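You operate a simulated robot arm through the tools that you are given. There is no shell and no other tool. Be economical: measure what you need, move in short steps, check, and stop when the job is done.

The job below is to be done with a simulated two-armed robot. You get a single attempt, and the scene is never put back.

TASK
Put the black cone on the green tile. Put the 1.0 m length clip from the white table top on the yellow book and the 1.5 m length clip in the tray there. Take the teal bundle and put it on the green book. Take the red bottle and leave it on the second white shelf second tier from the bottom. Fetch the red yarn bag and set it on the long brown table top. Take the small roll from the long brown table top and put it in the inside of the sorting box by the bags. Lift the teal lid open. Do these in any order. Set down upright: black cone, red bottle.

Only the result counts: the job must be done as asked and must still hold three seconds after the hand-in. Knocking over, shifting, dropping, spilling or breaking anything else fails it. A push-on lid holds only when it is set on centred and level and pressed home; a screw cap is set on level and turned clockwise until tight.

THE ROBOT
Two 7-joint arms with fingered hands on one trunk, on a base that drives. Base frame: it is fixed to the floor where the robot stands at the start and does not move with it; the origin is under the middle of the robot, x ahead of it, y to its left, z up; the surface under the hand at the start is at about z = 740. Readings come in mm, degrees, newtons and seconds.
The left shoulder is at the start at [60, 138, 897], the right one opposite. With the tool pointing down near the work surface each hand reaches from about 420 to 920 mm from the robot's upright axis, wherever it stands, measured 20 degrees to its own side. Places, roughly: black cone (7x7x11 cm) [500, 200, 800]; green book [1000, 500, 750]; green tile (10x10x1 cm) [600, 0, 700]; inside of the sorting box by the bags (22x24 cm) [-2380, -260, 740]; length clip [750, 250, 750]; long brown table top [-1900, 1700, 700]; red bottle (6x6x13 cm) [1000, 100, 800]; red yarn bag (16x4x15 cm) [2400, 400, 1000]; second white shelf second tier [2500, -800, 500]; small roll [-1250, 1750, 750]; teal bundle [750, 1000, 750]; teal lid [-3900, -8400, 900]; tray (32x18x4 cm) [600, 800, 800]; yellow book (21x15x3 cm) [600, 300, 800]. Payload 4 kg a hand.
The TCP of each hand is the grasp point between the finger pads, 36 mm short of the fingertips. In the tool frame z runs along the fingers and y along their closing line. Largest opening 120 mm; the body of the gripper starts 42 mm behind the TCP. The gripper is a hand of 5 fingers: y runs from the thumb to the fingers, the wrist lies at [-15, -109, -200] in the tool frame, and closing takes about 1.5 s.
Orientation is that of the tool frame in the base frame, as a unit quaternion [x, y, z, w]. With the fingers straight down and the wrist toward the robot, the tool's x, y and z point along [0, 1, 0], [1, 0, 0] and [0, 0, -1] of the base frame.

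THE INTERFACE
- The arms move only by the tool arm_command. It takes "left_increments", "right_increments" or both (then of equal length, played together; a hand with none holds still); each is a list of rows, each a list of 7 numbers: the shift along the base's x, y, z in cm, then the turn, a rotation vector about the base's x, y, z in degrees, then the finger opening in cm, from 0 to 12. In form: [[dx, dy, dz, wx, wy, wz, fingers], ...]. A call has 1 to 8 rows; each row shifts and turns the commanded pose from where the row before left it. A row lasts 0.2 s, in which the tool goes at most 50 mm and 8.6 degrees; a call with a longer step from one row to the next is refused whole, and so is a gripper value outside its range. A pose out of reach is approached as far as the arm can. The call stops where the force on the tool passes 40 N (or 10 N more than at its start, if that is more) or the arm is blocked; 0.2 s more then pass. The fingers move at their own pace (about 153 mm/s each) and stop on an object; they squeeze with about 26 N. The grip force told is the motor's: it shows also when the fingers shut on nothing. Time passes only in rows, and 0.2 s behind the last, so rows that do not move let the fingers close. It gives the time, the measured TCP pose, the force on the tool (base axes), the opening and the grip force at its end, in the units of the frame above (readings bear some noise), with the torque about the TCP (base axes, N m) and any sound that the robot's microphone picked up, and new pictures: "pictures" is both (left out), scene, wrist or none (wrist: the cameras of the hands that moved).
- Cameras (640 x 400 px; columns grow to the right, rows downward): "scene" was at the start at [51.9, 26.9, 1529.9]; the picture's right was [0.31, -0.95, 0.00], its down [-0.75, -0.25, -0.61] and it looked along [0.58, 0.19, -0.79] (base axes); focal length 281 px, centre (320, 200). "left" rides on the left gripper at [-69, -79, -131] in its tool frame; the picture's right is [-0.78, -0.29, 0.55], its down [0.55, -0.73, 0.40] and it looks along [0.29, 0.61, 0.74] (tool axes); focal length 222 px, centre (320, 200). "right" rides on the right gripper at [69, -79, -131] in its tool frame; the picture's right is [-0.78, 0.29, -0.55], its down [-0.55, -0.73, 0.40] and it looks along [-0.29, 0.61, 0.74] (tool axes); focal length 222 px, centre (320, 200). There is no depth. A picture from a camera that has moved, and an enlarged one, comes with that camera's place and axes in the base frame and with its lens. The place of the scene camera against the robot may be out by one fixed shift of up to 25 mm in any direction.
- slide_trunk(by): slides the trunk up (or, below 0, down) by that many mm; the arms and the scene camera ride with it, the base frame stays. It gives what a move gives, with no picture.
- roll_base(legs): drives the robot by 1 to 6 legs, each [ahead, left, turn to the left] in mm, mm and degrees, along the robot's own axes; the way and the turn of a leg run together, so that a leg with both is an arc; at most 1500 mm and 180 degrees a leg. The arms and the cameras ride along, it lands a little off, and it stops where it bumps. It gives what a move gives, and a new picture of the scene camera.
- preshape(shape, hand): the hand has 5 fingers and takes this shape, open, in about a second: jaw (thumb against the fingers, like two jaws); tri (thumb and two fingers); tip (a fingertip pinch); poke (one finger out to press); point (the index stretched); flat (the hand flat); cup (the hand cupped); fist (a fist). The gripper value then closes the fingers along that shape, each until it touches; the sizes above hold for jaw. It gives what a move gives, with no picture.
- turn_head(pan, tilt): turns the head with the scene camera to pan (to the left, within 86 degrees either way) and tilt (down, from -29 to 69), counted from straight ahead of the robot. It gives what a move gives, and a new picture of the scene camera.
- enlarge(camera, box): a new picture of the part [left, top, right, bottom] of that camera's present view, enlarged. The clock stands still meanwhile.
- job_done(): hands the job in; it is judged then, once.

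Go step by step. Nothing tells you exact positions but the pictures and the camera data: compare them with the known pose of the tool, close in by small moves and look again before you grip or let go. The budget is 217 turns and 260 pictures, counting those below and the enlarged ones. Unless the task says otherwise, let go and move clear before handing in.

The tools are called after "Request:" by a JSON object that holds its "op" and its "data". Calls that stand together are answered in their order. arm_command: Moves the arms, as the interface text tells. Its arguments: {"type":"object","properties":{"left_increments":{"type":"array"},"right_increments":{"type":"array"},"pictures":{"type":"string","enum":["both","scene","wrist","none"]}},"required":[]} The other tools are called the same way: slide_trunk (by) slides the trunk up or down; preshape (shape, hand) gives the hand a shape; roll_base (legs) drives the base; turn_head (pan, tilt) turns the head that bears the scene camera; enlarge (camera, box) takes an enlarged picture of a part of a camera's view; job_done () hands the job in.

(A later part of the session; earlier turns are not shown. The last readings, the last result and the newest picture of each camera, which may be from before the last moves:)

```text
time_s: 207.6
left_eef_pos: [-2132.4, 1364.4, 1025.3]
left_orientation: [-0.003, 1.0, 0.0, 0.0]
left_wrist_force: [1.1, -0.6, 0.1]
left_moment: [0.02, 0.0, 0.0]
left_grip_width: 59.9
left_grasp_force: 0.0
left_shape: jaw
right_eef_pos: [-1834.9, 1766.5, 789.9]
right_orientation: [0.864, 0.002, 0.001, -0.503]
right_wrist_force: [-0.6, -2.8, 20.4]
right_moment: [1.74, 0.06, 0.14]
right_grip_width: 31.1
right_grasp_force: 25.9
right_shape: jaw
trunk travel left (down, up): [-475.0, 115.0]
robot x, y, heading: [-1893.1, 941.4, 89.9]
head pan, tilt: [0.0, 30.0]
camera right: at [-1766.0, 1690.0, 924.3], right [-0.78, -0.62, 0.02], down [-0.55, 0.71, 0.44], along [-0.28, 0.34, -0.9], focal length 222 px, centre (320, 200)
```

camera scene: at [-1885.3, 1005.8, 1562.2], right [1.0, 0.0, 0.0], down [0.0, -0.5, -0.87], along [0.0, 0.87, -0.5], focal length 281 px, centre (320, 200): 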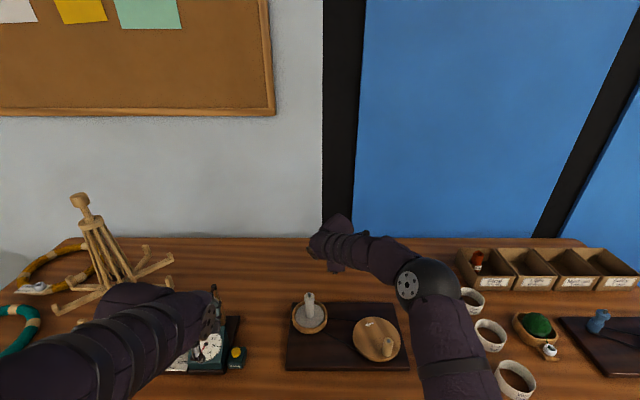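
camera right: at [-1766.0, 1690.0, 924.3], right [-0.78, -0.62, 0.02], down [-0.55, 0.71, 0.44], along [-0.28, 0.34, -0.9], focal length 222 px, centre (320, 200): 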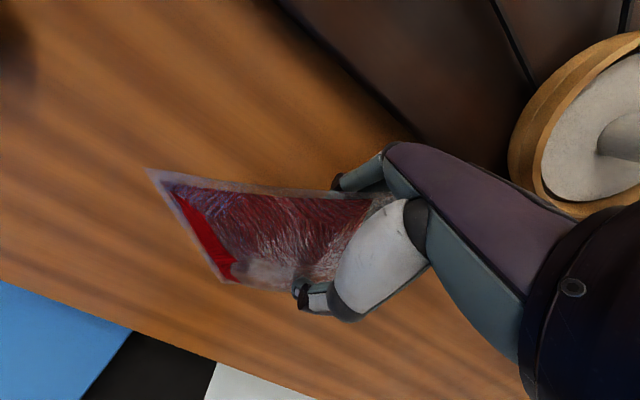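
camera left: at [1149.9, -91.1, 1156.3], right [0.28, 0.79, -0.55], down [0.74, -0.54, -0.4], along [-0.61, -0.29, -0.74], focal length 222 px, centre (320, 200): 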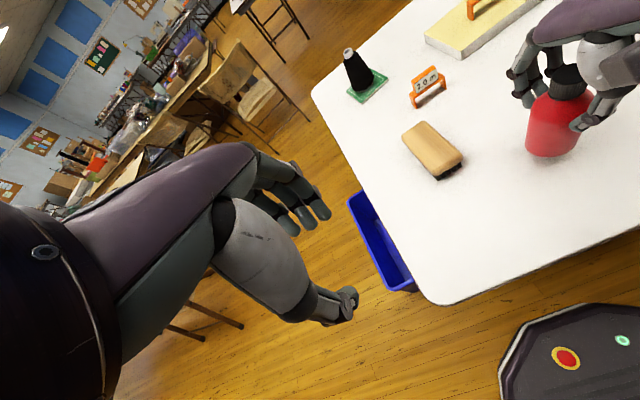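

Contact with the table. I open moderately and slide the hand back out along its axis.

Request:
{"op": "arm_command", "data": {"right_increments": [[0, 0, 0.2, 0, 0, 0, 4.5], [0, 0, 0, 0, 0, 0, 5.5], [0, 0, 0, 0, 0, 0, 5.5], [0, -2, 0.8, 0, 0, 0, 5.5], [0, -3, 1.5, 0, 0, 0, 5.5], [0, -3.5, 2, 0, 0, 0, 5.5], [0, -3.5, 2, 0, 0, 0, 6]], "pictures": "wrist"}}

```text
time_s: 209.2
left_eef_pos: [-2131.0, 1365.7, 1024.9]
left_orientation: [-0.003, 1.0, 0.0, 0.0]
left_wrist_force: [0.2, 0.7, -0.5]
left_moment: [0.02, -0.01, -0.01]
left_grip_width: 60.1
left_grasp_force: 0.1
left_shape: jaw
right_eef_pos: [-1833.3, 1644.1, 854.2]
right_orientation: [0.866, 0.001, 0.003, -0.5]
right_wrist_force: [-0.7, 0.2, 0.6]
right_moment: [0.02, 0.0, 0.03]
right_grip_width: 59.8
right_grasp_force: 0.0
right_shape: jaw
trunk travel left (down, up): [-475.0, 115.0]
robot x, y, heading: [-1893.9, 941.3, 90.0]
head pan, tilt: [0.0, 30.0]
camera right: at [-1764.7, 1569.1, 988.5], right [-0.79, -0.62, 0.02], down [-0.55, 0.71, 0.43], along [-0.28, 0.33, -0.9], focal length 222 px, centre (320, 200)
```

right: 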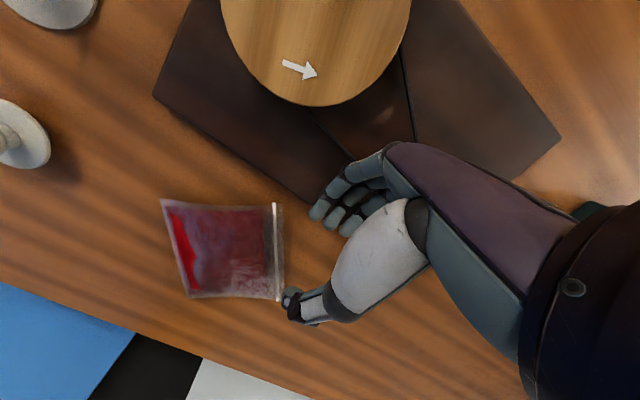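

The bag lies flat on the brown table. I retract the right hand and move the base right so the left hand can reach the roll.

Request:
{"op": "arm_command", "data": {"right_increments": [[0, -3, 3.5, 0, 0, 0, 6], [0, -3.5, 3.5, 0, 0, 0, 6], [0, -3.5, 3.5, 0, 0, 0, 6], [0, -4, 3, 0, 0, 0, 6], [1, -4, 2, 0, 0, 0, 6], [1, -4, 2, 0, 0, 0, 6], [1, -4, 0, 0, 0, 0, 6], [1, -3, 0, 0, 0, 0, 6]], "pictures": "none"}}

Request:
{"op": "roll_base", "data": {"legs": [[0, -740, 0]]}}

Request:
{"op": "turn_head", "data": {"pan": 0, "tilt": 38}}

```text
time_s: 211.0
left_eef_pos: [-2134.6, 1364.5, 1025.7]
left_orientation: [-0.004, 1.0, 0.001, 0.001]
left_wrist_force: [0.3, -0.2, -0.4]
left_moment: [0.05, -0.01, 0.03]
left_grip_width: 60.1
left_grasp_force: 0.1
left_shape: jaw
right_eef_pos: [-1797.3, 1364.9, 1041.8]
right_orientation: [0.862, -0.01, -0.016, -0.506]
right_wrist_force: [2.7, -0.1, -0.1]
right_moment: [0.03, 0.07, 0.16]
right_grip_width: 59.7
right_grasp_force: 0.1
right_shape: jaw
right hand out of reach, approached as far as the arm can: row 8
trunk travel left (down, up): [-475.0, 115.0]
robot x, y, heading: [-1895.5, 941.4, 90.1]
head pan, tilt: [0.0, 30.0]
```

```text
time_s: 215.0
left_eef_pos: [-1393.9, 1364.7, 1025.6]
left_orientation: [0.002, 1.0, -0.001, 0.0]
left_wrist_force: [0.0, 1.0, -0.3]
left_moment: [-0.02, -0.03, 0.01]
left_grip_width: 60.0
left_grasp_force: 0.0
left_shape: jaw
right_eef_pos: [-1057.9, 1362.8, 1041.2]
right_orientation: [0.862, -0.016, -0.014, -0.506]
right_wrist_force: [0.4, -0.1, 0.2]
right_moment: [0.03, -0.01, -0.02]
right_grip_width: 59.9
right_grasp_force: 0.1
right_shape: jaw
trunk travel left (down, up): [-475.0, 115.0]
robot x, y, heading: [-1163.6, 938.0, 89.6]
head pan, tilt: [0.0, 30.0]
camera scene: at [-1151.2, 1003.0, 1562.2], right [1.0, -0.01, 0.0], down [-0.01, -0.5, -0.87], along [0.01, 0.87, -0.5], focal length 281 px, centre (320, 200)
```

scene: 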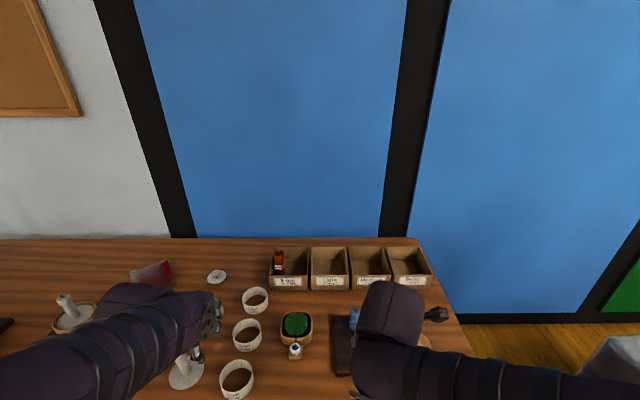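

```text
time_s: 215.7
left_eef_pos: [-1394.4, 1365.5, 1025.1]
left_orientation: [0.003, 1.0, -0.001, -0.001]
left_wrist_force: [-0.1, 0.2, 0.6]
left_moment: [-0.01, 0.01, 0.0]
left_grip_width: 60.2
left_grasp_force: 0.0
left_shape: jaw
right_eef_pos: [-1057.3, 1363.5, 1041.8]
right_orientation: [0.862, -0.017, -0.013, -0.506]
right_wrist_force: [0.9, -0.2, -0.9]
right_moment: [-0.01, -0.03, 0.0]
right_grip_width: 59.6
right_grasp_force: 0.1
right_shape: jaw
trunk travel left (down, up): [-475.0, 115.0]
robot x, y, heading: [-1163.2, 936.4, 89.5]
head pan, tilt: [0.0, 38.0]
camera scene: at [-1151.7, 998.9, 1549.9], right [1.0, -0.01, 0.0], down [-0.01, -0.62, -0.79], along [0.01, 0.79, -0.62], focal length 281 px, centre (320, 200)
```

scene: 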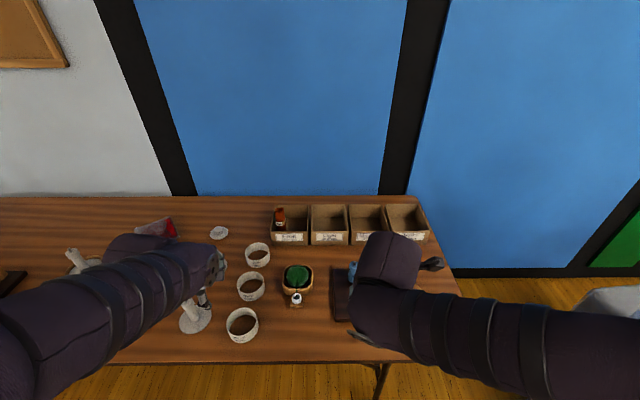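

Request:
{"op": "enlarge", "data": {"camera": "scene", "box": [220, 180, 360, 280]}}

```text
4.00 times, centred on (290, 230) of scene
camera zoom: at [-1151.7, 998.9, 1549.9], right [1.0, -0.01, 0.0], down [-0.01, -0.62, -0.79], along [0.01, 0.79, -0.62], focal length 1126 px, centre (440, 80)
```

zoom: 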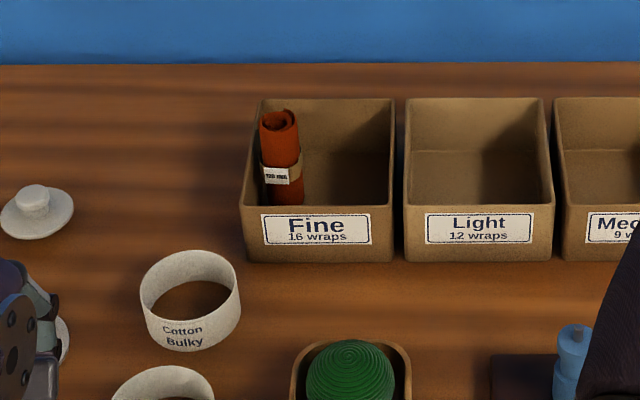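

The roll stands in the Fine box near [-1294,1815], top z≈857, protruding over the rim (802). I raise the trunk 100 mm and bring the left hand over, pitched 16° forward.

Request:
{"op": "slide_trunk", "data": {"by": 100}}

Request:
{"op": "arm_command", "data": {"left_increments": [[1.25, 4.5, -1, 8, 0, 0, 7], [1.25, 4.5, -1, 8, 0, 0, 7], [1.25, 4.5, -1, 0, 0, 0, 7], [1.25, 4.5, -1, 0, 0, 0, 7], [1.25, 4.5, -1, 0, 0, 0, 7], [1.25, 4.5, -1, 0, 0, 0, 7], [1.25, 4.5, -1, 0, 0, 0, 7], [1.25, 4.5, -1, 0, 0, 0, 7]], "pictures": "wrist"}}

```text
time_s: 217.0
left_eef_pos: [-1394.3, 1365.3, 1123.6]
left_orientation: [0.004, 1.0, -0.001, 0.0]
left_wrist_force: [-0.4, 0.5, -0.1]
left_moment: [0.02, -0.02, 0.01]
left_grip_width: 59.6
left_grasp_force: 0.0
left_shape: jaw
right_eef_pos: [-1059.2, 1363.2, 1141.0]
right_orientation: [0.863, -0.016, -0.013, -0.505]
right_wrist_force: [-0.7, -0.5, -0.4]
right_moment: [-0.02, 0.0, -0.02]
right_grip_width: 60.0
right_grasp_force: 0.0
right_shape: jaw
trunk travel left (down, up): [-575.0, 15.0]
robot x, y, heading: [-1164.9, 939.3, 89.2]
head pan, tilt: [0.0, 38.0]
```

```text
time_s: 219.0
left_eef_pos: [-1327.9, 1731.4, 1064.2]
left_orientation: [-0.02, 0.988, 0.151, 0.008]
left_wrist_force: [0.4, 0.2, -0.9]
left_moment: [0.02, 0.03, 0.0]
left_grip_width: 70.1
left_grasp_force: 0.1
left_shape: jaw
right_eef_pos: [-1033.0, 1359.6, 1126.6]
right_orientation: [0.872, -0.038, 0.008, -0.488]
right_wrist_force: [0.5, 0.7, 0.6]
right_moment: [-0.01, 0.03, 0.01]
right_grip_width: 59.9
right_grasp_force: 0.0
right_shape: jaw
trunk travel left (down, up): [-575.0, 15.0]
robot x, y, heading: [-1169.4, 942.4, 89.7]
head pan, tilt: [0.0, 38.0]
stopped in row 8 (left hand): the arm was blocked; the commanded pose is now the measured one
camera left: at [-1256.5, 1620.4, 1167.7], right [0.8, -0.08, -0.59], down [-0.51, -0.6, -0.61], along [-0.31, 0.79, -0.53], focal length 222 px, centre (320, 200)
```

left: 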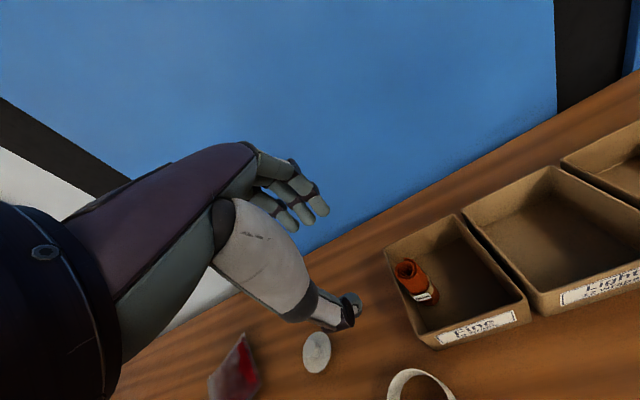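

The arms touched each other. I move the right hand further right and away.

Request:
{"op": "arm_command", "data": {"right_increments": [[4.5, 0, -1, 0, 0, 0, 6], [4.5, 0, -1, 0, 0, 0, 6], [4.5, 0, -1, 0, 0, 0, 6], [4.5, 0, -1, 0, 0, 0, 6], [4.5, 0, 0, 0, 0, 0, 6]], "pictures": "scene"}}

```text
time_s: 219.4
left_eef_pos: [-1322.9, 1729.9, 1071.2]
left_orientation: [-0.019, 0.988, 0.155, 0.012]
left_wrist_force: [0.2, -0.7, -0.2]
left_moment: [0.01, -0.02, 0.0]
left_grip_width: 70.0
left_grasp_force: 0.1
left_shape: jaw
right_eef_pos: [-1049.8, 1344.6, 1143.3]
right_orientation: [0.86, 0.0, -0.038, -0.508]
right_wrist_force: [1.5, -0.6, -0.2]
right_moment: [0.07, 0.18, 0.16]
right_grip_width: 60.1
right_grasp_force: 0.1
right_shape: jaw
trunk travel left (down, up): [-575.0, 15.0]
robot x, y, heading: [-1163.2, 939.4, 89.9]
head pan, tilt: [0.0, 38.0]
stopped in row 1 (right hand): the force on the tool passed its limit at 68 N (the readings are from after the stop); the commanded pose is now the measured one
camera scene: at [-1153.5, 996.8, 1650.0], right [1.0, -0.01, 0.0], down [0.0, -0.61, -0.79], along [0.01, 0.79, -0.61], focal length 281 px, centre (320, 200)
```

scene: 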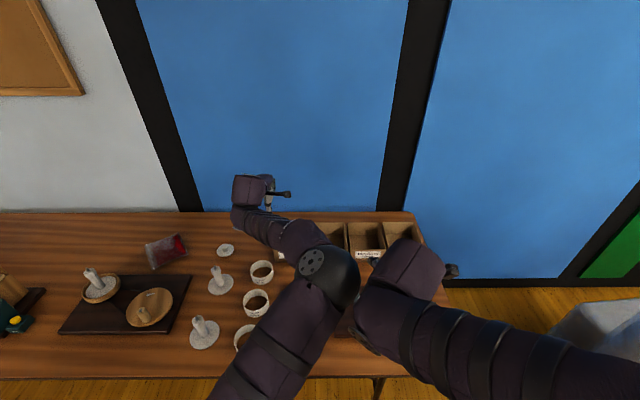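

Request:
{"op": "arm_command", "data": {"left_increments": [[-0.5, -4, 0.5, 0, 0, 0, 7], [-0.5, -4, 0.5, 0, 0, 0, 7], [-0.5, -4, 0.5, 0, 0, 0, 7], [-0.5, -4, 0.5, 0, 0, 0, 7]], "pictures": "none"}}

Request:
{"op": "arm_command", "data": {"right_increments": [[2, 0, 3, 0, 0, 0, 6], [4, 0, 2, 0, 0, 0, 6], [4.5, 0, 0, 0, 0, 0, 6], [4.5, 0, 0, 0, 0, 0, 6], [4.5, 0, 0, 0, 0, 0, 6], [4, 0, 0, 0, 0, 0, 6]], "pictures": "none"}}

```text
time_s: 220.4
left_eef_pos: [-1338.4, 1570.5, 1089.3]
left_orientation: [-0.017, 0.988, 0.154, 0.012]
left_wrist_force: [0.5, -0.1, 0.5]
left_moment: [0.03, 0.01, 0.01]
left_grip_width: 70.0
left_grasp_force: 0.0
left_shape: jaw
right_eef_pos: [-1046.7, 1344.8, 1141.5]
right_orientation: [0.861, 0.0, -0.039, -0.508]
right_wrist_force: [0.2, -0.4, 0.5]
right_moment: [0.0, 0.01, 0.01]
right_grip_width: 60.1
right_grasp_force: 0.0
right_shape: jaw
trunk travel left (down, up): [-575.0, 15.0]
robot x, y, heading: [-1160.3, 936.7, 89.3]
head pan, tilt: [0.0, 38.0]
```

```text
time_s: 221.8
left_eef_pos: [-1339.3, 1572.7, 1089.3]
left_orientation: [-0.017, 0.988, 0.154, 0.012]
left_wrist_force: [0.1, -0.7, 0.1]
left_moment: [0.0, -0.01, 0.01]
left_grip_width: 69.8
left_grasp_force: 0.0
left_shape: jaw
right_eef_pos: [-813.4, 1348.4, 1193.6]
right_orientation: [0.861, 0.0, -0.038, -0.508]
right_wrist_force: [0.1, 0.0, 0.4]
right_moment: [-0.01, 0.01, 0.0]
right_grip_width: 59.9
right_grasp_force: 0.1
right_shape: jaw
trunk travel left (down, up): [-575.0, 15.0]
robot x, y, heading: [-1162.6, 939.1, 89.4]
head pan, tilt: [0.0, 38.0]
```

Right hand is away. Left hand goes on toward the roll.

Request:
{"op": "arm_command", "data": {"left_increments": [[0.8, 4, -2, 0, 0, 0, 7], [0.8, 4, -2, 0, 0, 0, 7], [0.8, 4, -2, 0, 0, 0, 7], [0.8, 4, -2, 0, 0, 0, 7], [0.8, 3, -2, 0, 0, 0, 7], [0, 0, -2, 0, 0, 0, 7]], "pictures": "wrist"}}

```text
time_s: 223.2
left_eef_pos: [-1297.6, 1711.3, 991.6]
left_orientation: [-0.018, 0.988, 0.154, 0.011]
left_wrist_force: [-0.2, 0.8, 0.1]
left_moment: [-0.06, -0.01, -0.01]
left_grip_width: 69.9
left_grasp_force: 0.1
left_shape: jaw
left hand out of reach, approached as far as the arm can: row 4, 5, 6
right_eef_pos: [-814.9, 1348.0, 1192.5]
right_orientation: [0.86, 0.0, -0.039, -0.508]
right_wrist_force: [0.1, 0.1, 0.0]
right_moment: [-0.01, 0.01, 0.02]
right_grip_width: 60.0
right_grasp_force: 0.2
right_shape: jaw
trunk travel left (down, up): [-575.0, 15.0]
robot x, y, heading: [-1166.6, 938.5, 89.5]
head pan, tilt: [0.0, 38.0]
camera left: at [-1228.1, 1599.5, 1095.0], right [0.81, -0.09, -0.59], down [-0.51, -0.6, -0.62], along [-0.3, 0.8, -0.52], focal length 222 px, centre (320, 200)
```

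left: 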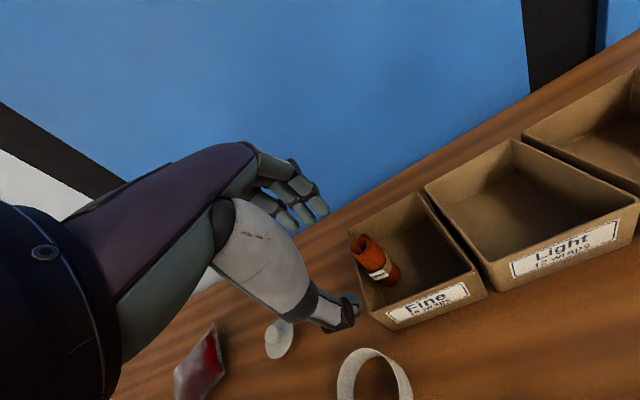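

The roll is at about [-1306,1804], but tool-down doesn't reach that far. I turn the hand as for the bag: closing sideways, pointing forward-down.

Request:
{"op": "arm_command", "data": {"left_increments": [[0, -4, 1, 0, 2.26, -7.85, 7], [0, -4, 1, 0, 2.26, -7.85, 7], [0, -4, 0, 0, 2.26, -7.85, 7], [0, -3, 0, 0, 2.26, -7.85, 7], [0, 0, 0, 0, 2.26, -7.85, 7], [0, 0, 0, 0, 2.26, -7.85, 7], [0, 0, 0, 0, 2.26, -7.85, 7], [0, 0, 0, 0, 2.26, -7.85, 7]], "pictures": "none"}}

Request:
{"op": "arm_command", "data": {"left_increments": [[0, 0, 0, 0, 2.26, -7.85, 7], [0, 0, 0, 0, 2.26, -7.85, 7], [0, 0, 0, 0, 2.26, -7.85, 7], [0, 0, 0, 8, 0, 0, 7], [0, 0, 0, 8, 0, 0, 7], [0, 0, 0, 8, 0, 0, 7], [0, 0, 0, 8, 0, 0, 7], [0, 0, 0, 0, 0, 0, 7]], "pictures": "both"}}

```text
time_s: 225.0
left_eef_pos: [-1297.6, 1561.0, 1011.9]
left_orientation: [0.521, 0.842, 0.125, -0.058]
left_wrist_force: [-0.3, -0.8, -0.4]
left_moment: [0.0, 0.01, 0.0]
left_grip_width: 70.0
left_grasp_force: 0.0
left_shape: jaw
right_eef_pos: [-814.9, 1348.8, 1194.2]
right_orientation: [0.861, 0.0, -0.038, -0.508]
right_wrist_force: [0.0, 0.0, 0.5]
right_moment: [0.01, -0.04, -0.02]
right_grip_width: 60.1
right_grasp_force: 0.1
right_shape: jaw
trunk travel left (down, up): [-575.0, 15.0]
robot x, y, heading: [-1163.2, 940.6, 89.5]
head pan, tilt: [0.0, 38.0]
```

```text
time_s: 226.8
left_eef_pos: [-1280.7, 1553.4, 1032.0]
left_orientation: [0.64, 0.657, 0.297, -0.267]
left_wrist_force: [-0.2, 0.0, 0.3]
left_moment: [0.04, 0.01, 0.03]
left_grip_width: 69.9
left_grasp_force: 0.1
left_shape: jaw
left hand out of reach, approached as far as the arm can: row 1, 2, 3
right_eef_pos: [-814.9, 1349.5, 1194.0]
right_orientation: [0.861, 0.0, -0.038, -0.508]
right_wrist_force: [-0.3, -0.1, 0.7]
right_moment: [0.0, -0.01, -0.03]
right_grip_width: 60.0
right_grasp_force: 0.0
right_shape: jaw
trunk travel left (down, up): [-575.0, 15.0]
robot x, y, heading: [-1164.8, 938.3, 89.4]
head pan, tilt: [0.0, 38.0]
camera scene: at [-1151.6, 999.5, 1649.8], right [1.0, -0.01, 0.0], down [0.0, -0.62, -0.79], along [0.01, 0.79, -0.62], focal length 281 px, centre (320, 200)
camera left: at [-1361.9, 1410.4, 1067.8], right [-0.24, -0.14, -0.96], down [-0.74, 0.66, 0.1], along [0.62, 0.74, -0.26], focal length 222 px, centre (320, 200)
```

scene: 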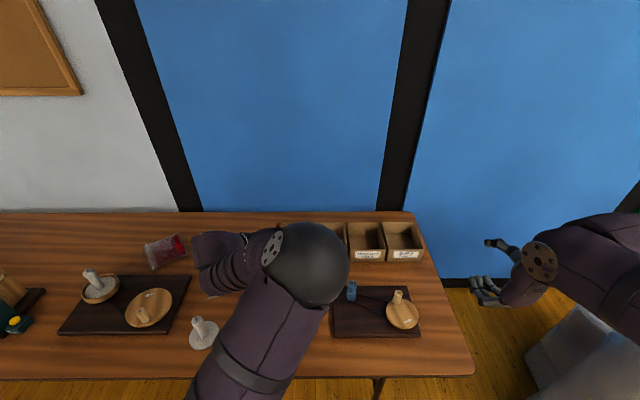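
left: 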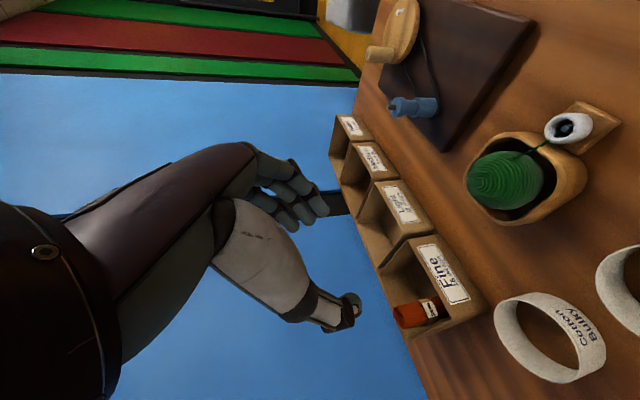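

Orientation is right (closing along x, pointing 47° down). I approach the roll along the hand's axis.

Request:
{"op": "arm_command", "data": {"left_increments": [[-0.6, 3.9, -2.5, 0, 0, 0, 7], [-0.6, 3.9, -2.5, 0, 0, 0, 7], [-0.6, 3.9, -2.5, 0, 0, 0, 7], [-0.6, 3.9, -2.5, 0, 0, 0, 7], [0, 0, 0, 0, 0, 0, 7]], "pictures": "wrist"}}

```text
time_s: 228.0
left_eef_pos: [-1287.5, 1603.4, 1002.5]
left_orientation: [0.64, 0.657, 0.297, -0.267]
left_wrist_force: [0.4, -0.6, -0.4]
left_moment: [-0.01, 0.01, 0.02]
left_grip_width: 69.8
left_grasp_force: 0.0
left_shape: jaw
left hand out of reach, approached as far as the arm can: row 2, 3, 4
right_eef_pos: [-815.0, 1347.8, 1192.9]
right_orientation: [0.861, 0.0, -0.038, -0.507]
right_wrist_force: [0.7, -0.2, -0.2]
right_moment: [0.04, 0.0, -0.02]
right_grip_width: 60.2
right_grasp_force: 0.1
right_shape: jaw
trunk travel left (down, up): [-575.0, 15.0]
robot x, y, heading: [-1162.4, 936.7, 89.7]
head pan, tilt: [0.0, 38.0]
camera left: at [-1368.9, 1460.4, 1037.5], right [-0.24, -0.14, -0.96], down [-0.74, 0.66, 0.09], along [0.62, 0.74, -0.26], focal length 222 px, centre (320, 200)
```

left: 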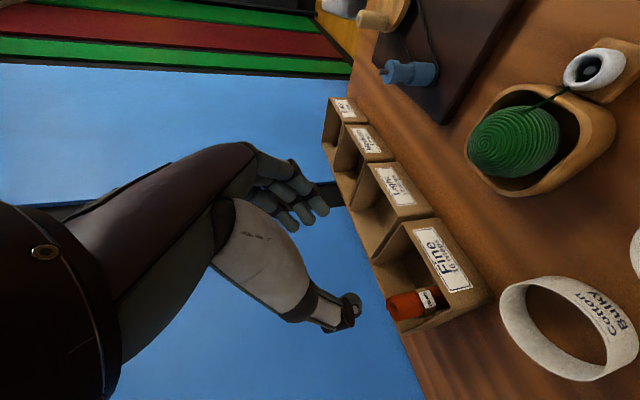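

The left arm keeps running out of reach here. I use the right hand instead: retract the left, and roll the right hand back to the sideways grasp orientation used for the bag.

Request:
{"op": "arm_command", "data": {"left_increments": [[-2, -4, 1, 0, 0, 0, 7], [-2, -4, 1, 0, 0, 0, 7], [-2, -4, 1, 0, 0, 0, 7], [-2, -4, 1, 0, 0, 0, 7], [-2, -3, 1, 0, 0, 0, 7], [-2, 0, 0, 0, 0, 0, 7], [-2, 0, 0, 0, 0, 0, 7], [-2, 0, 0, 0, 0, 0, 7]], "right_increments": [[0, 0, 0, 0, 7.1, -4.1, 8], [0, 0, 0, 0, 7.1, -4.1, 8], [0, 0, 0, 0, 7.1, -4.1, 8], [0, 0, 0, 0, 7.1, -4.1, 8], [0, 0, 0, 0, 7.1, -4.1, 8], [0, 0, 0, 0, 7.1, -4.1, 8], [0, 0, 0, 0, 7.1, -4.1, 8], [0, 0, 0, 0, 7.1, -4.1, 8]], "pictures": "none"}}

Request:
{"op": "arm_command", "data": {"right_increments": [[0, 0, 0, 0, 7.1, -4.1, 8], [0, 0, 0, 0, 7.1, -4.1, 8], [0, 0, 0, 0, 7.1, -4.1, 8], [-3, 0, -2, 0, 0, 0, 8], [-4, 0, -2, 0, 0, 0, 8], [-4, 0, -2, 0, 0, 0, 8]], "pictures": "scene"}}

```text
time_s: 229.8
left_eef_pos: [-1420.8, 1438.8, 1079.6]
left_orientation: [0.639, 0.653, 0.298, -0.275]
left_wrist_force: [0.1, 0.1, -0.8]
left_moment: [0.0, 0.01, 0.02]
left_grip_width: 69.9
left_grasp_force: 0.1
left_shape: jaw
left hand out of reach, approached as far as the arm can: row 4, 5, 7, 8
right_eef_pos: [-815.2, 1347.5, 1192.4]
right_orientation: [0.706, -0.472, -0.299, -0.436]
right_wrist_force: [0.0, -0.1, -1.1]
right_moment: [0.0, 0.05, 0.03]
right_grip_width: 79.6
right_grasp_force: 0.1
right_shape: jaw
trunk travel left (down, up): [-575.0, 15.0]
robot x, y, heading: [-1164.6, 939.0, 89.4]
head pan, tilt: [0.0, 38.0]
```

```text
time_s: 231.2
left_eef_pos: [-1421.5, 1437.6, 1079.1]
left_orientation: [0.639, 0.654, 0.298, -0.274]
left_wrist_force: [0.9, -0.3, 0.1]
left_moment: [0.0, -0.01, 0.01]
left_grip_width: 69.9
left_grasp_force: 0.0
left_shape: jaw
right_eef_pos: [-923.5, 1346.8, 1132.0]
right_orientation: [-0.585, 0.616, 0.374, 0.372]
right_wrist_force: [-0.9, 0.6, 0.0]
right_moment: [0.0, -0.01, -0.03]
right_grip_width: 79.7
right_grasp_force: 0.0
right_shape: jaw
trunk travel left (down, up): [-575.0, 15.0]
robot x, y, heading: [-1162.8, 941.8, 89.4]
head pan, tilt: [0.0, 38.0]
camera scene: at [-1152.3, 1000.5, 1649.7], right [1.0, -0.01, 0.0], down [0.0, -0.62, -0.79], along [0.01, 0.79, -0.62], focal length 281 px, centre (320, 200)
```

scene: 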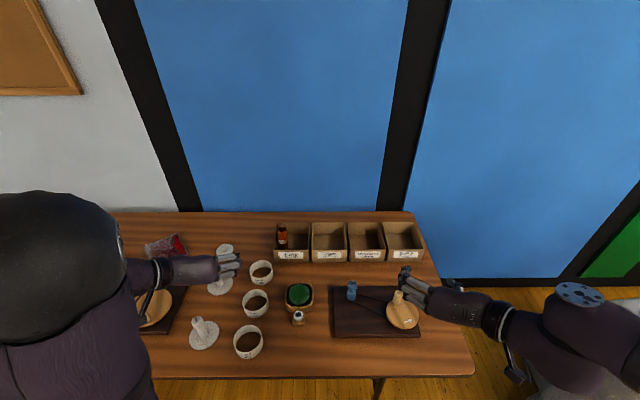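

Right hand is ready. I strafe left 140 mm and bring it in front of and above the Fine box.

Request:
{"op": "roll_base", "data": {"legs": [[0, 140, 0.5]]}}

Request:
{"op": "arm_command", "data": {"right_increments": [[-3.5, 3, -1.5, 0, 0, 0, 8], [-3.5, 3, -1.5, 0, 0, 0, 8], [-3.5, 3, -1.5, 0, 0, 0, 8], [-3.5, 3, -1.5, 0, 0, 0, 8], [-3.5, 3, -1.5, 0, 0, 0, 8], [-3.5, 3, -1.5, 0, 0, 0, 8], [-3, 3.5, -1.5, 0, 0, 0, 8], [0, 3.5, -1.5, 0, 0, 0, 8]], "pictures": "both"}}

```text
time_s: 232.5
left_eef_pos: [-1564.5, 1437.0, 1078.2]
left_orientation: [0.635, 0.657, 0.297, -0.276]
left_wrist_force: [-0.5, 0.2, 0.5]
left_moment: [0.02, -0.04, -0.03]
left_grip_width: 70.1
left_grasp_force: 0.1
left_shape: jaw
right_eef_pos: [-1066.3, 1348.2, 1133.0]
right_orientation: [-0.588, 0.613, 0.377, 0.37]
right_wrist_force: [-0.8, 0.0, -0.3]
right_moment: [0.0, -0.01, -0.02]
right_grip_width: 79.8
right_grasp_force: 0.0
right_shape: jaw
trunk travel left (down, up): [-575.0, 15.0]
robot x, y, heading: [-1297.2, 941.4, 90.2]
head pan, tilt: [0.0, 38.0]
camera scene: at [-1291.8, 999.8, 1649.8], right [1.0, 0.0, 0.0], down [0.0, -0.62, -0.79], along [0.0, 0.79, -0.62], focal length 281 px, centre (320, 200)
```

scene: 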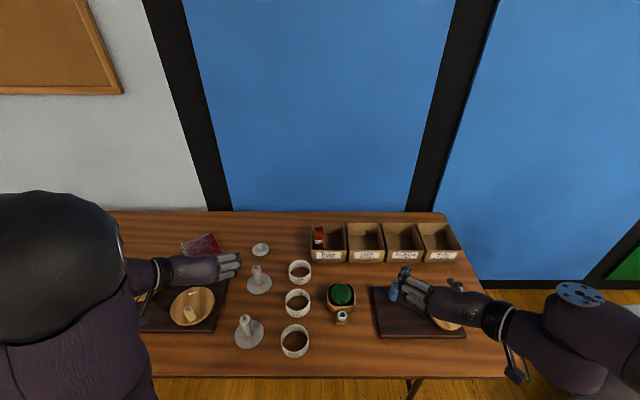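

```text
time_s: 234.3
left_eef_pos: [-1562.7, 1437.0, 1079.1]
left_orientation: [0.635, 0.657, 0.296, -0.277]
left_wrist_force: [-0.1, 0.2, -0.7]
left_moment: [-0.02, 0.0, 0.0]
left_grip_width: 69.6
left_grasp_force: 0.1
left_shape: jaw
right_eef_pos: [-1245.5, 1558.2, 1008.0]
right_orientation: [-0.586, 0.614, 0.378, 0.369]
right_wrist_force: [-0.5, -0.3, 0.7]
right_moment: [-0.05, 0.01, 0.02]
right_grip_width: 80.0
right_grasp_force: 0.0
right_shape: jaw
right hand out of reach, approached as far as the arm can: row 6, 7, 8
trunk travel left (down, up): [-575.0, 15.0]
robot x, y, heading: [-1301.2, 940.4, 89.9]
head pan, tilt: [0.0, 38.0]
camera scene: at [-1289.1, 1000.7, 1649.8], right [1.0, 0.0, 0.0], down [0.0, -0.62, -0.79], along [0.0, 0.79, -0.62], focal length 281 px, centre (320, 200)
camera right: at [-1170.5, 1405.4, 1000.9], right [-0.26, -0.14, 0.95], down [0.76, 0.58, 0.29], along [-0.59, 0.8, -0.05], focal length 222 px, centre (320, 200)
```

scene: 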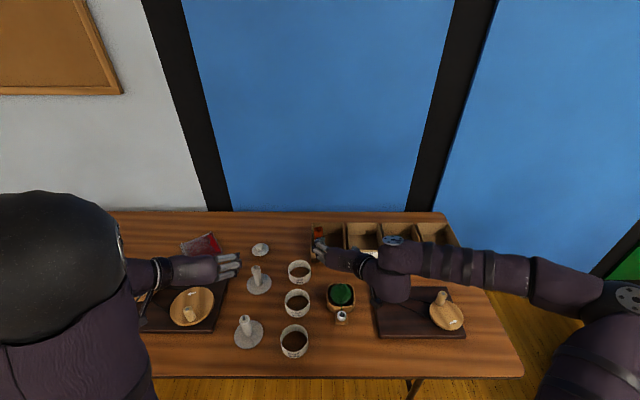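
right: 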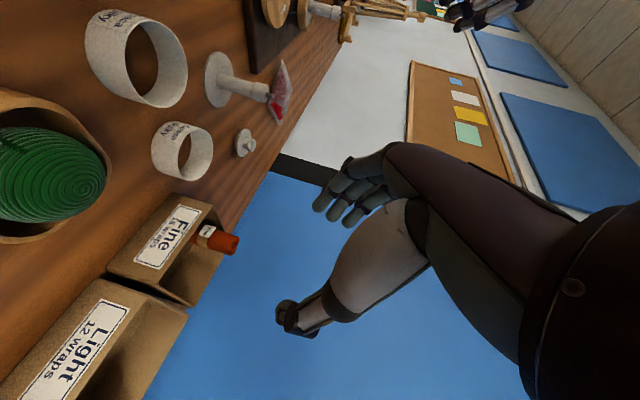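

That pose runs into joint limits. Tool-down reached far earlier (on the yellow book), so I turn the right hand back to tool-down.

Request:
{"op": "arm_command", "data": {"right_increments": [[1, -3, 2, -8, 0, 0, 8], [1, -3, 2, -8, 0, 0, 8], [1, -3, 2, -8, 0, 0, 8], [1, -3, 2, -8, 0, 0, 8], [1, -2, 2, -8, 0, 0, 8], [0, 0, 0, -8, 0, 0, 8], [0, 0, 0, -8, 0, 0, 8], [0, 0, 0, -7, 0, 0, 8]], "pictures": "none"}}

Request:
{"op": "arm_command", "data": {"right_increments": [[0, 0, 0, 0, 0, -8.2, 8], [0, 0, 0, 0, 0, -8.2, 8], [0, 0, 0, 0, 0, -8.2, 8], [0, 0, 0, 0, 0, -8.2, 8], [0, 0, 0, 0, 0, -8.2, 8], [0, 0, 0, 0, 0, -8.2, 8], [0, 0, 0, 0, 0, -8.2, 8], [0, 0, 0, 0, 0, -8.2, 8]], "pictures": "none"}}

Request:
{"op": "roll_base", "data": {"legs": [[0, 205, 0]]}}

```text
time_s: 236.1
left_eef_pos: [-1563.6, 1437.7, 1079.8]
left_orientation: [0.636, 0.657, 0.296, -0.277]
left_wrist_force: [-0.4, -0.1, 0.1]
left_moment: [0.02, 0.02, 0.03]
left_grip_width: 70.0
left_grasp_force: 0.1
left_shape: jaw
right_eef_pos: [-1173.9, 1410.0, 1138.1]
right_orientation: [-0.692, 0.719, 0.044, 0.035]
right_wrist_force: [0.4, -0.2, 0.3]
right_moment: [-0.01, 0.01, 0.01]
right_grip_width: 80.0
right_grasp_force: 0.1
right_shape: jaw
right hand out of reach, approached as far as the arm can: row 2, 3
trunk travel left (down, up): [-575.0, 15.0]
robot x, y, heading: [-1298.5, 943.5, 90.2]
head pan, tilt: [0.0, 38.0]
```

```text
time_s: 237.9
left_eef_pos: [-1563.8, 1436.4, 1080.5]
left_orientation: [0.635, 0.657, 0.297, -0.277]
left_wrist_force: [-0.2, -0.3, -1.9]
left_moment: [0.02, 0.03, 0.01]
left_grip_width: 70.0
left_grasp_force: 0.1
left_shape: jaw
right_eef_pos: [-1174.7, 1408.2, 1138.4]
right_orientation: [-0.192, 0.98, 0.019, 0.055]
right_wrist_force: [0.2, 1.0, 0.5]
right_moment: [0.01, 0.01, 0.04]
right_grip_width: 80.1
right_grasp_force: 0.0
right_shape: jaw
trunk travel left (down, up): [-575.0, 15.0]
robot x, y, heading: [-1295.6, 939.2, 90.2]
head pan, tilt: [0.0, 38.0]
```

```text
time_s: 239.5
left_eef_pos: [-1773.6, 1436.0, 1079.3]
left_orientation: [0.636, 0.657, 0.297, -0.276]
left_wrist_force: [-0.3, 0.3, -0.3]
left_moment: [-0.02, -0.02, -0.01]
left_grip_width: 70.0
left_grasp_force: 0.1
left_shape: jaw
right_eef_pos: [-1383.3, 1408.0, 1139.1]
right_orientation: [-0.191, 0.98, 0.018, 0.054]
right_wrist_force: [-0.6, 0.0, -0.3]
right_moment: [-0.02, -0.02, 0.02]
right_grip_width: 80.2
right_grasp_force: 0.0
right_shape: jaw
trunk travel left (down, up): [-575.0, 15.0]
robot x, y, heading: [-1510.7, 940.1, 90.3]
head pan, tilt: [0.0, 38.0]
camera scene: at [-1499.1, 999.4, 1649.8], right [1.0, 0.0, 0.0], down [0.0, -0.62, -0.79], along [0.0, 0.79, -0.62], focal length 281 px, centre (320, 200)
```

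scene: 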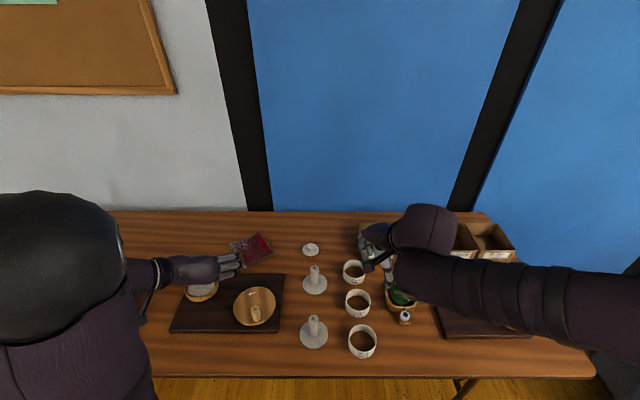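

I finish the yaw and move the right hand toward the roll.

Request:
{"op": "arm_command", "data": {"right_increments": [[1, 4, -1.5, 0, 1.9, -7.4, 8], [1, 4, -1.5, 0, 1.9, -7.4, 8], [1, 4, -1.5, 0, 1.9, -7.4, 8], [1, 4.2, -2, 0, 0, 0, 8], [1, 4.2, -2, 0, 0, 0, 8], [1, 4.2, -2, 0, 0, 0, 8], [1, 4.2, -2, 0, 0, 0, 8], [0.5, 0, -2, 0, 0, 0, 8]], "pictures": "wrist"}}

```text
time_s: 241.3
left_eef_pos: [-1772.2, 1435.9, 1080.4]
left_orientation: [0.636, 0.656, 0.298, -0.276]
left_wrist_force: [0.6, 0.2, 0.1]
left_moment: [0.0, -0.01, 0.02]
left_grip_width: 69.8
left_grasp_force: 0.1
left_shape: jaw
right_eef_pos: [-1307.3, 1696.4, 993.2]
right_orientation: [0.001, 1.0, 0.017, 0.008]
right_wrist_force: [-0.5, -0.1, -0.3]
right_moment: [0.02, -0.03, -0.01]
right_grip_width: 80.3
right_grasp_force: 0.0
right_shape: jaw
trunk travel left (down, up): [-575.0, 15.0]
robot x, y, heading: [-1507.4, 939.6, 90.1]
head pan, tilt: [0.0, 38.0]
camera right: at [-1378.7, 1612.3, 1119.3], right [0.78, 0.27, 0.57], down [0.55, -0.72, -0.41], along [0.3, 0.64, -0.71], focal length 222 px, centre (320, 200)
```

right: 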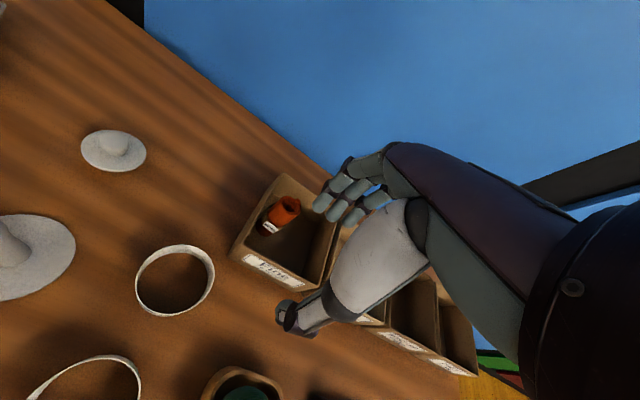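

Reached well. Roll top is at about [-1308,1808]; I move over it.

Request:
{"op": "arm_command", "data": {"right_increments": [[0, 3, -1, 0, 0, 0, 8], [0, 3, -1, 0, 0, 0, 8], [0, 3, -2, 0, 0, 0, 8], [0, 2.2, -3, 0, 0, 0, 8], [0, 0, 0, 0, 0, 0, 8]], "pictures": "wrist"}}

```text
time_s: 242.5
left_eef_pos: [-1771.7, 1435.6, 1080.1]
left_orientation: [0.636, 0.656, 0.297, -0.278]
left_wrist_force: [0.1, -0.6, -0.1]
left_moment: [-0.02, 0.02, -0.02]
left_grip_width: 70.0
left_grasp_force: 0.1
left_shape: jaw
right_eef_pos: [-1307.0, 1808.1, 924.2]
right_orientation: [0.003, 1.0, 0.017, 0.008]
right_wrist_force: [0.3, 0.0, 0.4]
right_moment: [0.01, -0.01, 0.0]
right_grip_width: 79.8
right_grasp_force: 0.1
right_shape: jaw
trunk travel left (down, up): [-575.0, 15.0]
robot x, y, heading: [-1507.8, 938.5, 90.3]
head pan, tilt: [0.0, 38.0]
camera right: at [-1378.3, 1724.9, 1051.0], right [0.78, 0.27, 0.57], down [0.55, -0.72, -0.41], along [0.3, 0.64, -0.71], focal length 222 px, centre (320, 200)
```

right: 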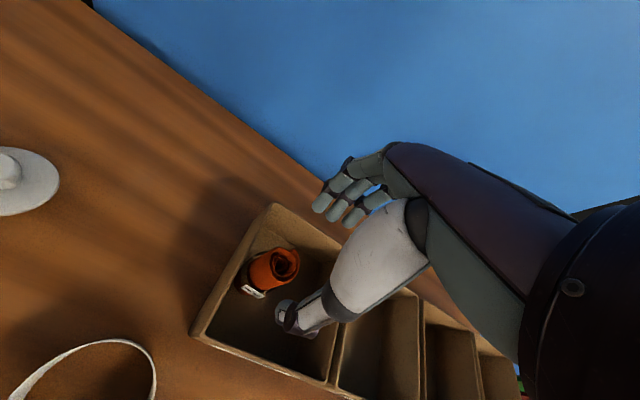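

On target. I descend to z=842 and close.

Request:
{"op": "arm_command", "data": {"right_increments": [[0, -0.1, -4, 0, 0, 0, 8], [0, 0, -4.2, 0, 0, 0, 8], [0, 0, 0, 0, 0, 0, 5], [0, 0, 0, 0, 0, 0, 2], [0, 0, 0, 0, 0, 0, 0], [0, 0, 0, 0, 0, 0, 0], [0, 0, 0, 0, 0, 0, 0], [0, 0, 0, 0, 0, 0, 0]], "pictures": "wrist"}}

```text
time_s: 244.3
left_eef_pos: [-1772.4, 1436.9, 1079.5]
left_orientation: [0.636, 0.657, 0.297, -0.276]
left_wrist_force: [-0.5, -0.2, 1.1]
left_moment: [-0.01, -0.03, 0.01]
left_grip_width: 69.7
left_grasp_force: 0.0
left_shape: jaw
right_eef_pos: [-1309.4, 1807.2, 842.9]
right_orientation: [0.003, 1.0, 0.016, 0.009]
right_wrist_force: [-0.8, -0.7, 1.4]
right_moment: [0.01, -0.01, 0.01]
right_grip_width: 35.1
right_grasp_force: 25.8
right_shape: jaw
trunk travel left (down, up): [-575.0, 15.0]
robot x, y, heading: [-1507.9, 937.6, 90.1]
head pan, tilt: [0.0, 38.0]
camera right: at [-1380.5, 1723.0, 969.4], right [0.78, 0.27, 0.57], down [0.55, -0.72, -0.41], along [0.3, 0.64, -0.71], focal length 222 px, centre (320, 200)
```

right: 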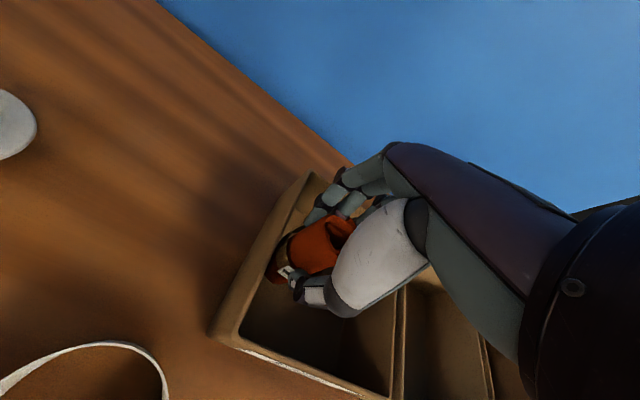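

Gripped at 35 mm. I lift it straight out and look.

Request:
{"op": "arm_command", "data": {"right_increments": [[0, 0, 3, 0, 0, 0, 0], [0, 0, 4.5, 0, 0, 0, 0], [0, 0, 4.5, 0, 0, 0, 0], [0, -3, 3, 0, 0, 0, 0], [0, -4.5, 0, 0, 0, 0, 0], [0, -4.5, 0, 0, 0, 0, 0], [0, -4.5, 0, 0, 0, 0, 0], [0, -4.5, 0, 0, 0, 0, 0]], "pictures": "both"}}

```text
time_s: 246.1
left_eef_pos: [-1771.6, 1435.7, 1079.3]
left_orientation: [0.636, 0.656, 0.297, -0.277]
left_wrist_force: [-0.3, -1.3, 0.1]
left_moment: [-0.03, 0.02, -0.02]
left_grip_width: 70.0
left_grasp_force: 0.1
left_shape: jaw
right_eef_pos: [-1307.5, 1596.7, 992.6]
right_orientation: [0.003, 1.0, 0.017, 0.009]
right_wrist_force: [0.2, 0.0, -0.4]
right_moment: [0.0, 0.0, 0.0]
right_grip_width: 35.0
right_grasp_force: 26.4
right_shape: jaw
trunk travel left (down, up): [-575.0, 15.0]
robot x, y, heading: [-1507.5, 941.2, 90.1]
head pan, tilt: [0.0, 38.0]
camera scene: at [-1497.7, 998.2, 1649.9], right [1.0, 0.0, 0.0], down [0.0, -0.62, -0.79], along [0.0, 0.79, -0.62], focal length 281 px, centre (320, 200)
camera right: at [-1379.9, 1511.4, 1120.1], right [0.78, 0.27, 0.57], down [0.55, -0.72, -0.41], along [0.3, 0.64, -0.71], focal length 222 px, centre (320, 200)
```

scene: 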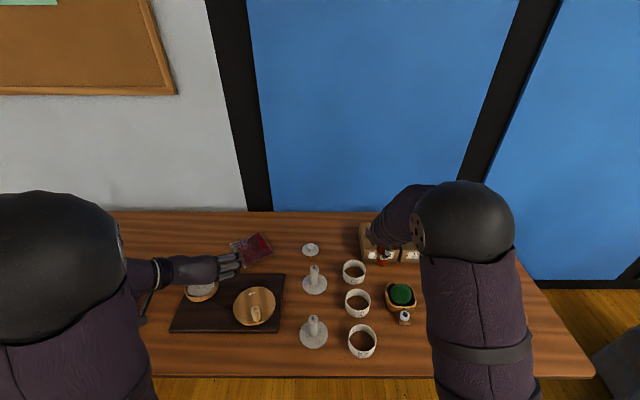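
right: 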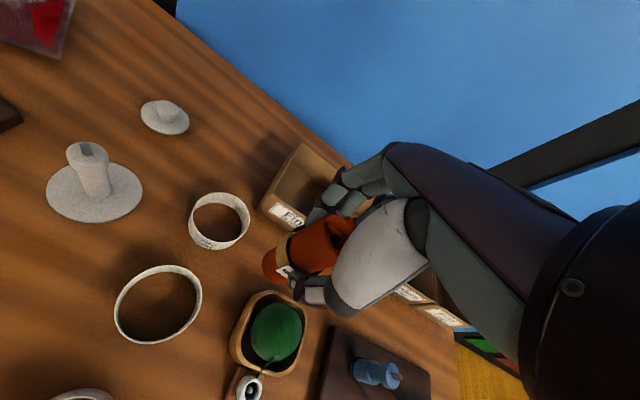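

The roll is held. I pull the hand in, back away from the table and turn around to face the white sorting table.

Request:
{"op": "arm_command", "data": {"right_increments": [[0, -4.5, 1, 0, 0, 0, 0], [0, -4.5, 1, 0, 0, 0, 0], [0, -4.5, 1, 0, 0, 0, 0], [0, -4.5, 1, 0, 0, 0, 0]], "pictures": "none"}}

Request:
{"op": "roll_base", "data": {"legs": [[-200, 0, 0], [0, 0, 180]]}}

Request:
{"op": "turn_head", "data": {"pan": -35, "tilt": 35}}

```text
time_s: 247.1
left_eef_pos: [-1771.8, 1435.0, 1079.9]
left_orientation: [0.636, 0.656, 0.298, -0.277]
left_wrist_force: [0.8, -0.2, 0.6]
left_moment: [-0.01, 0.02, -0.01]
left_grip_width: 69.7
left_grasp_force: 0.1
left_shape: jaw
right_eef_pos: [-1306.3, 1415.5, 1033.1]
right_orientation: [0.003, 1.0, 0.017, 0.008]
right_wrist_force: [-0.3, -0.4, -0.9]
right_moment: [0.0, 0.01, 0.0]
right_grip_width: 34.8
right_grasp_force: 25.6
right_shape: jaw
trunk travel left (down, up): [-575.0, 15.0]
robot x, y, heading: [-1506.7, 938.2, 90.3]
head pan, tilt: [0.0, 38.0]
```

```text
time_s: 256.2
left_eef_pos: [-1220.7, 255.1, 1080.0]
left_orientation: [0.671, -0.62, 0.283, 0.291]
left_wrist_force: [0.0, 0.5, 0.3]
left_moment: [-0.01, -0.01, 0.0]
left_grip_width: 70.0
left_grasp_force: 0.0
left_shape: jaw
right_eef_pos: [-1684.5, 252.3, 1033.4]
right_orientation: [1.0, 0.021, -0.007, 0.016]
right_wrist_force: [-0.6, -0.5, -1.4]
right_moment: [-0.02, 0.01, 0.0]
right_grip_width: 34.2
right_grasp_force: 25.6
right_shape: jaw
trunk travel left (down, up): [-575.0, 15.0]
robot x, y, heading: [-1508.7, 736.7, -87.0]
head pan, tilt: [0.0, 38.0]
camera scene: at [-1494.1, 685.7, 1649.8], right [-1.0, -0.05, 0.0], down [-0.03, 0.61, -0.79], along [0.04, -0.79, -0.62], focal length 281 px, centre (320, 200)
```

scene: 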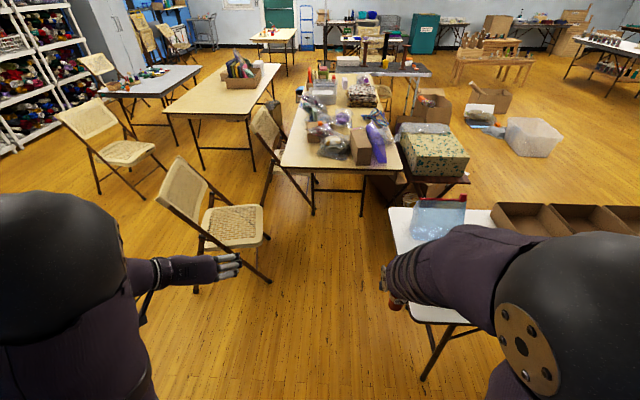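

```text
time_s: 257.2
left_eef_pos: [-1219.8, 255.8, 1080.1]
left_orientation: [0.671, -0.621, 0.283, 0.29]
left_wrist_force: [0.5, -0.1, 0.5]
left_moment: [0.0, -0.02, 0.0]
left_grip_width: 69.8
left_grasp_force: 0.0
left_shape: jaw
right_eef_pos: [-1684.8, 252.3, 1032.4]
right_orientation: [1.0, 0.022, -0.007, 0.016]
right_wrist_force: [-0.6, 0.9, -0.8]
right_moment: [0.0, -0.05, 0.01]
right_grip_width: 34.1
right_grasp_force: 26.2
right_shape: jaw
trunk travel left (down, up): [-575.0, 15.0]
robot x, y, heading: [-1507.6, 736.1, -86.9]
head pan, tilt: [-35.0, 35.0]
camera scene: at [-1545.2, 697.3, 1654.4], right [-0.85, 0.53, 0.0], down [0.3, 0.49, -0.82], along [-0.44, -0.69, -0.57], focal length 281 px, centre (320, 200)
```

scene: 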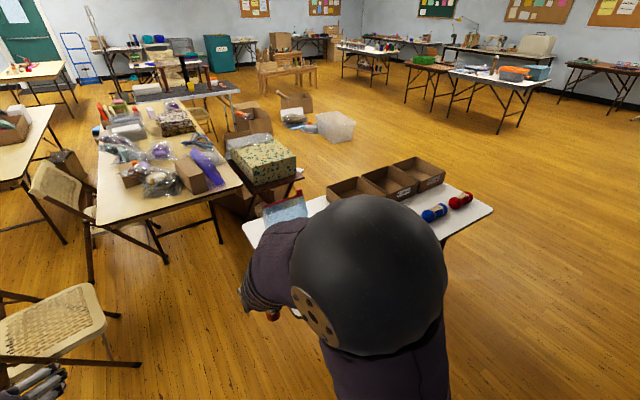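

The sorting boxes stand on the white table; the nearest box, beside the blue yarn bag, is near [-2400,-300]. I straighten and strafe right to x≈-2200.

Request:
{"op": "roll_base", "data": {"legs": [[0, 0, -3], [0, -690, 0]]}}

Request:
{"op": "turn_head", "data": {"pan": 0, "tilt": 42}}

```text
time_s: 261.4
left_eef_pos: [-1935.3, 243.7, 1080.5]
left_orientation: [0.654, -0.639, 0.274, 0.298]
left_wrist_force: [0.3, -0.3, 0.0]
left_moment: [-0.01, 0.07, -0.01]
left_grip_width: 69.8
left_grasp_force: 0.1
left_shape: jaw
right_eef_pos: [-2397.8, 266.9, 1033.7]
right_orientation: [1.0, -0.006, -0.008, 0.016]
right_wrist_force: [-0.1, 0.2, -1.7]
right_moment: [0.0, -0.01, -0.02]
right_grip_width: 34.4
right_grasp_force: 26.2
right_shape: jaw
trunk travel left (down, up): [-575.0, 15.0]
robot x, y, heading: [-2191.8, 740.5, -90.3]
head pan, tilt: [-35.0, 35.0]
camera scene: at [-2234.6, 703.3, 1654.4], right [-0.82, 0.58, 0.0], down [0.33, 0.47, -0.82], along [-0.47, -0.67, -0.57], focal length 281 px, centre (320, 200)
```

scene: 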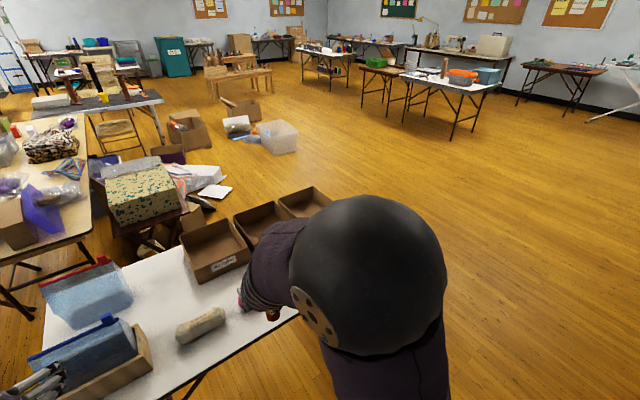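

```text
time_s: 262.4
left_eef_pos: [-1933.7, 242.8, 1080.3]
left_orientation: [0.654, -0.639, 0.275, 0.298]
left_wrist_force: [-0.9, 0.4, -0.3]
left_moment: [-0.02, 0.02, -0.02]
left_grip_width: 69.8
left_grasp_force: 0.0
left_shape: jaw
right_eef_pos: [-2397.3, 265.9, 1033.4]
right_orientation: [1.0, -0.007, -0.008, 0.017]
right_wrist_force: [0.0, 0.4, -0.1]
right_moment: [-0.02, 0.03, 0.05]
right_grip_width: 34.4
right_grasp_force: 26.2
right_shape: jaw
trunk travel left (down, up): [-575.0, 15.0]
robot x, y, heading: [-2195.9, 742.3, -90.2]
head pan, tilt: [0.0, 42.0]
camera scene: at [-2183.5, 691.4, 1643.9], right [-1.0, 0.01, 0.0], down [0.01, 0.67, -0.74], along [-0.01, -0.74, -0.67], focal length 281 px, centre (320, 200)
```

scene: 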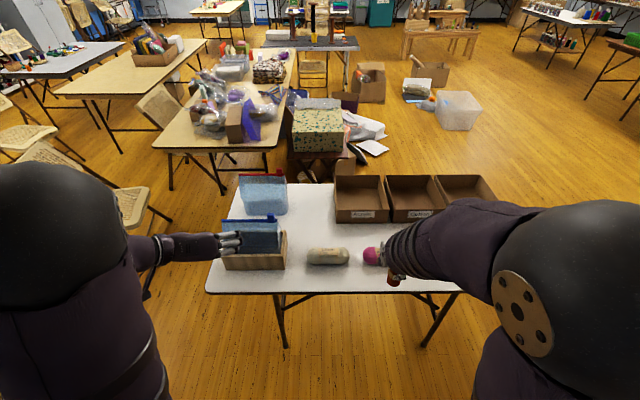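

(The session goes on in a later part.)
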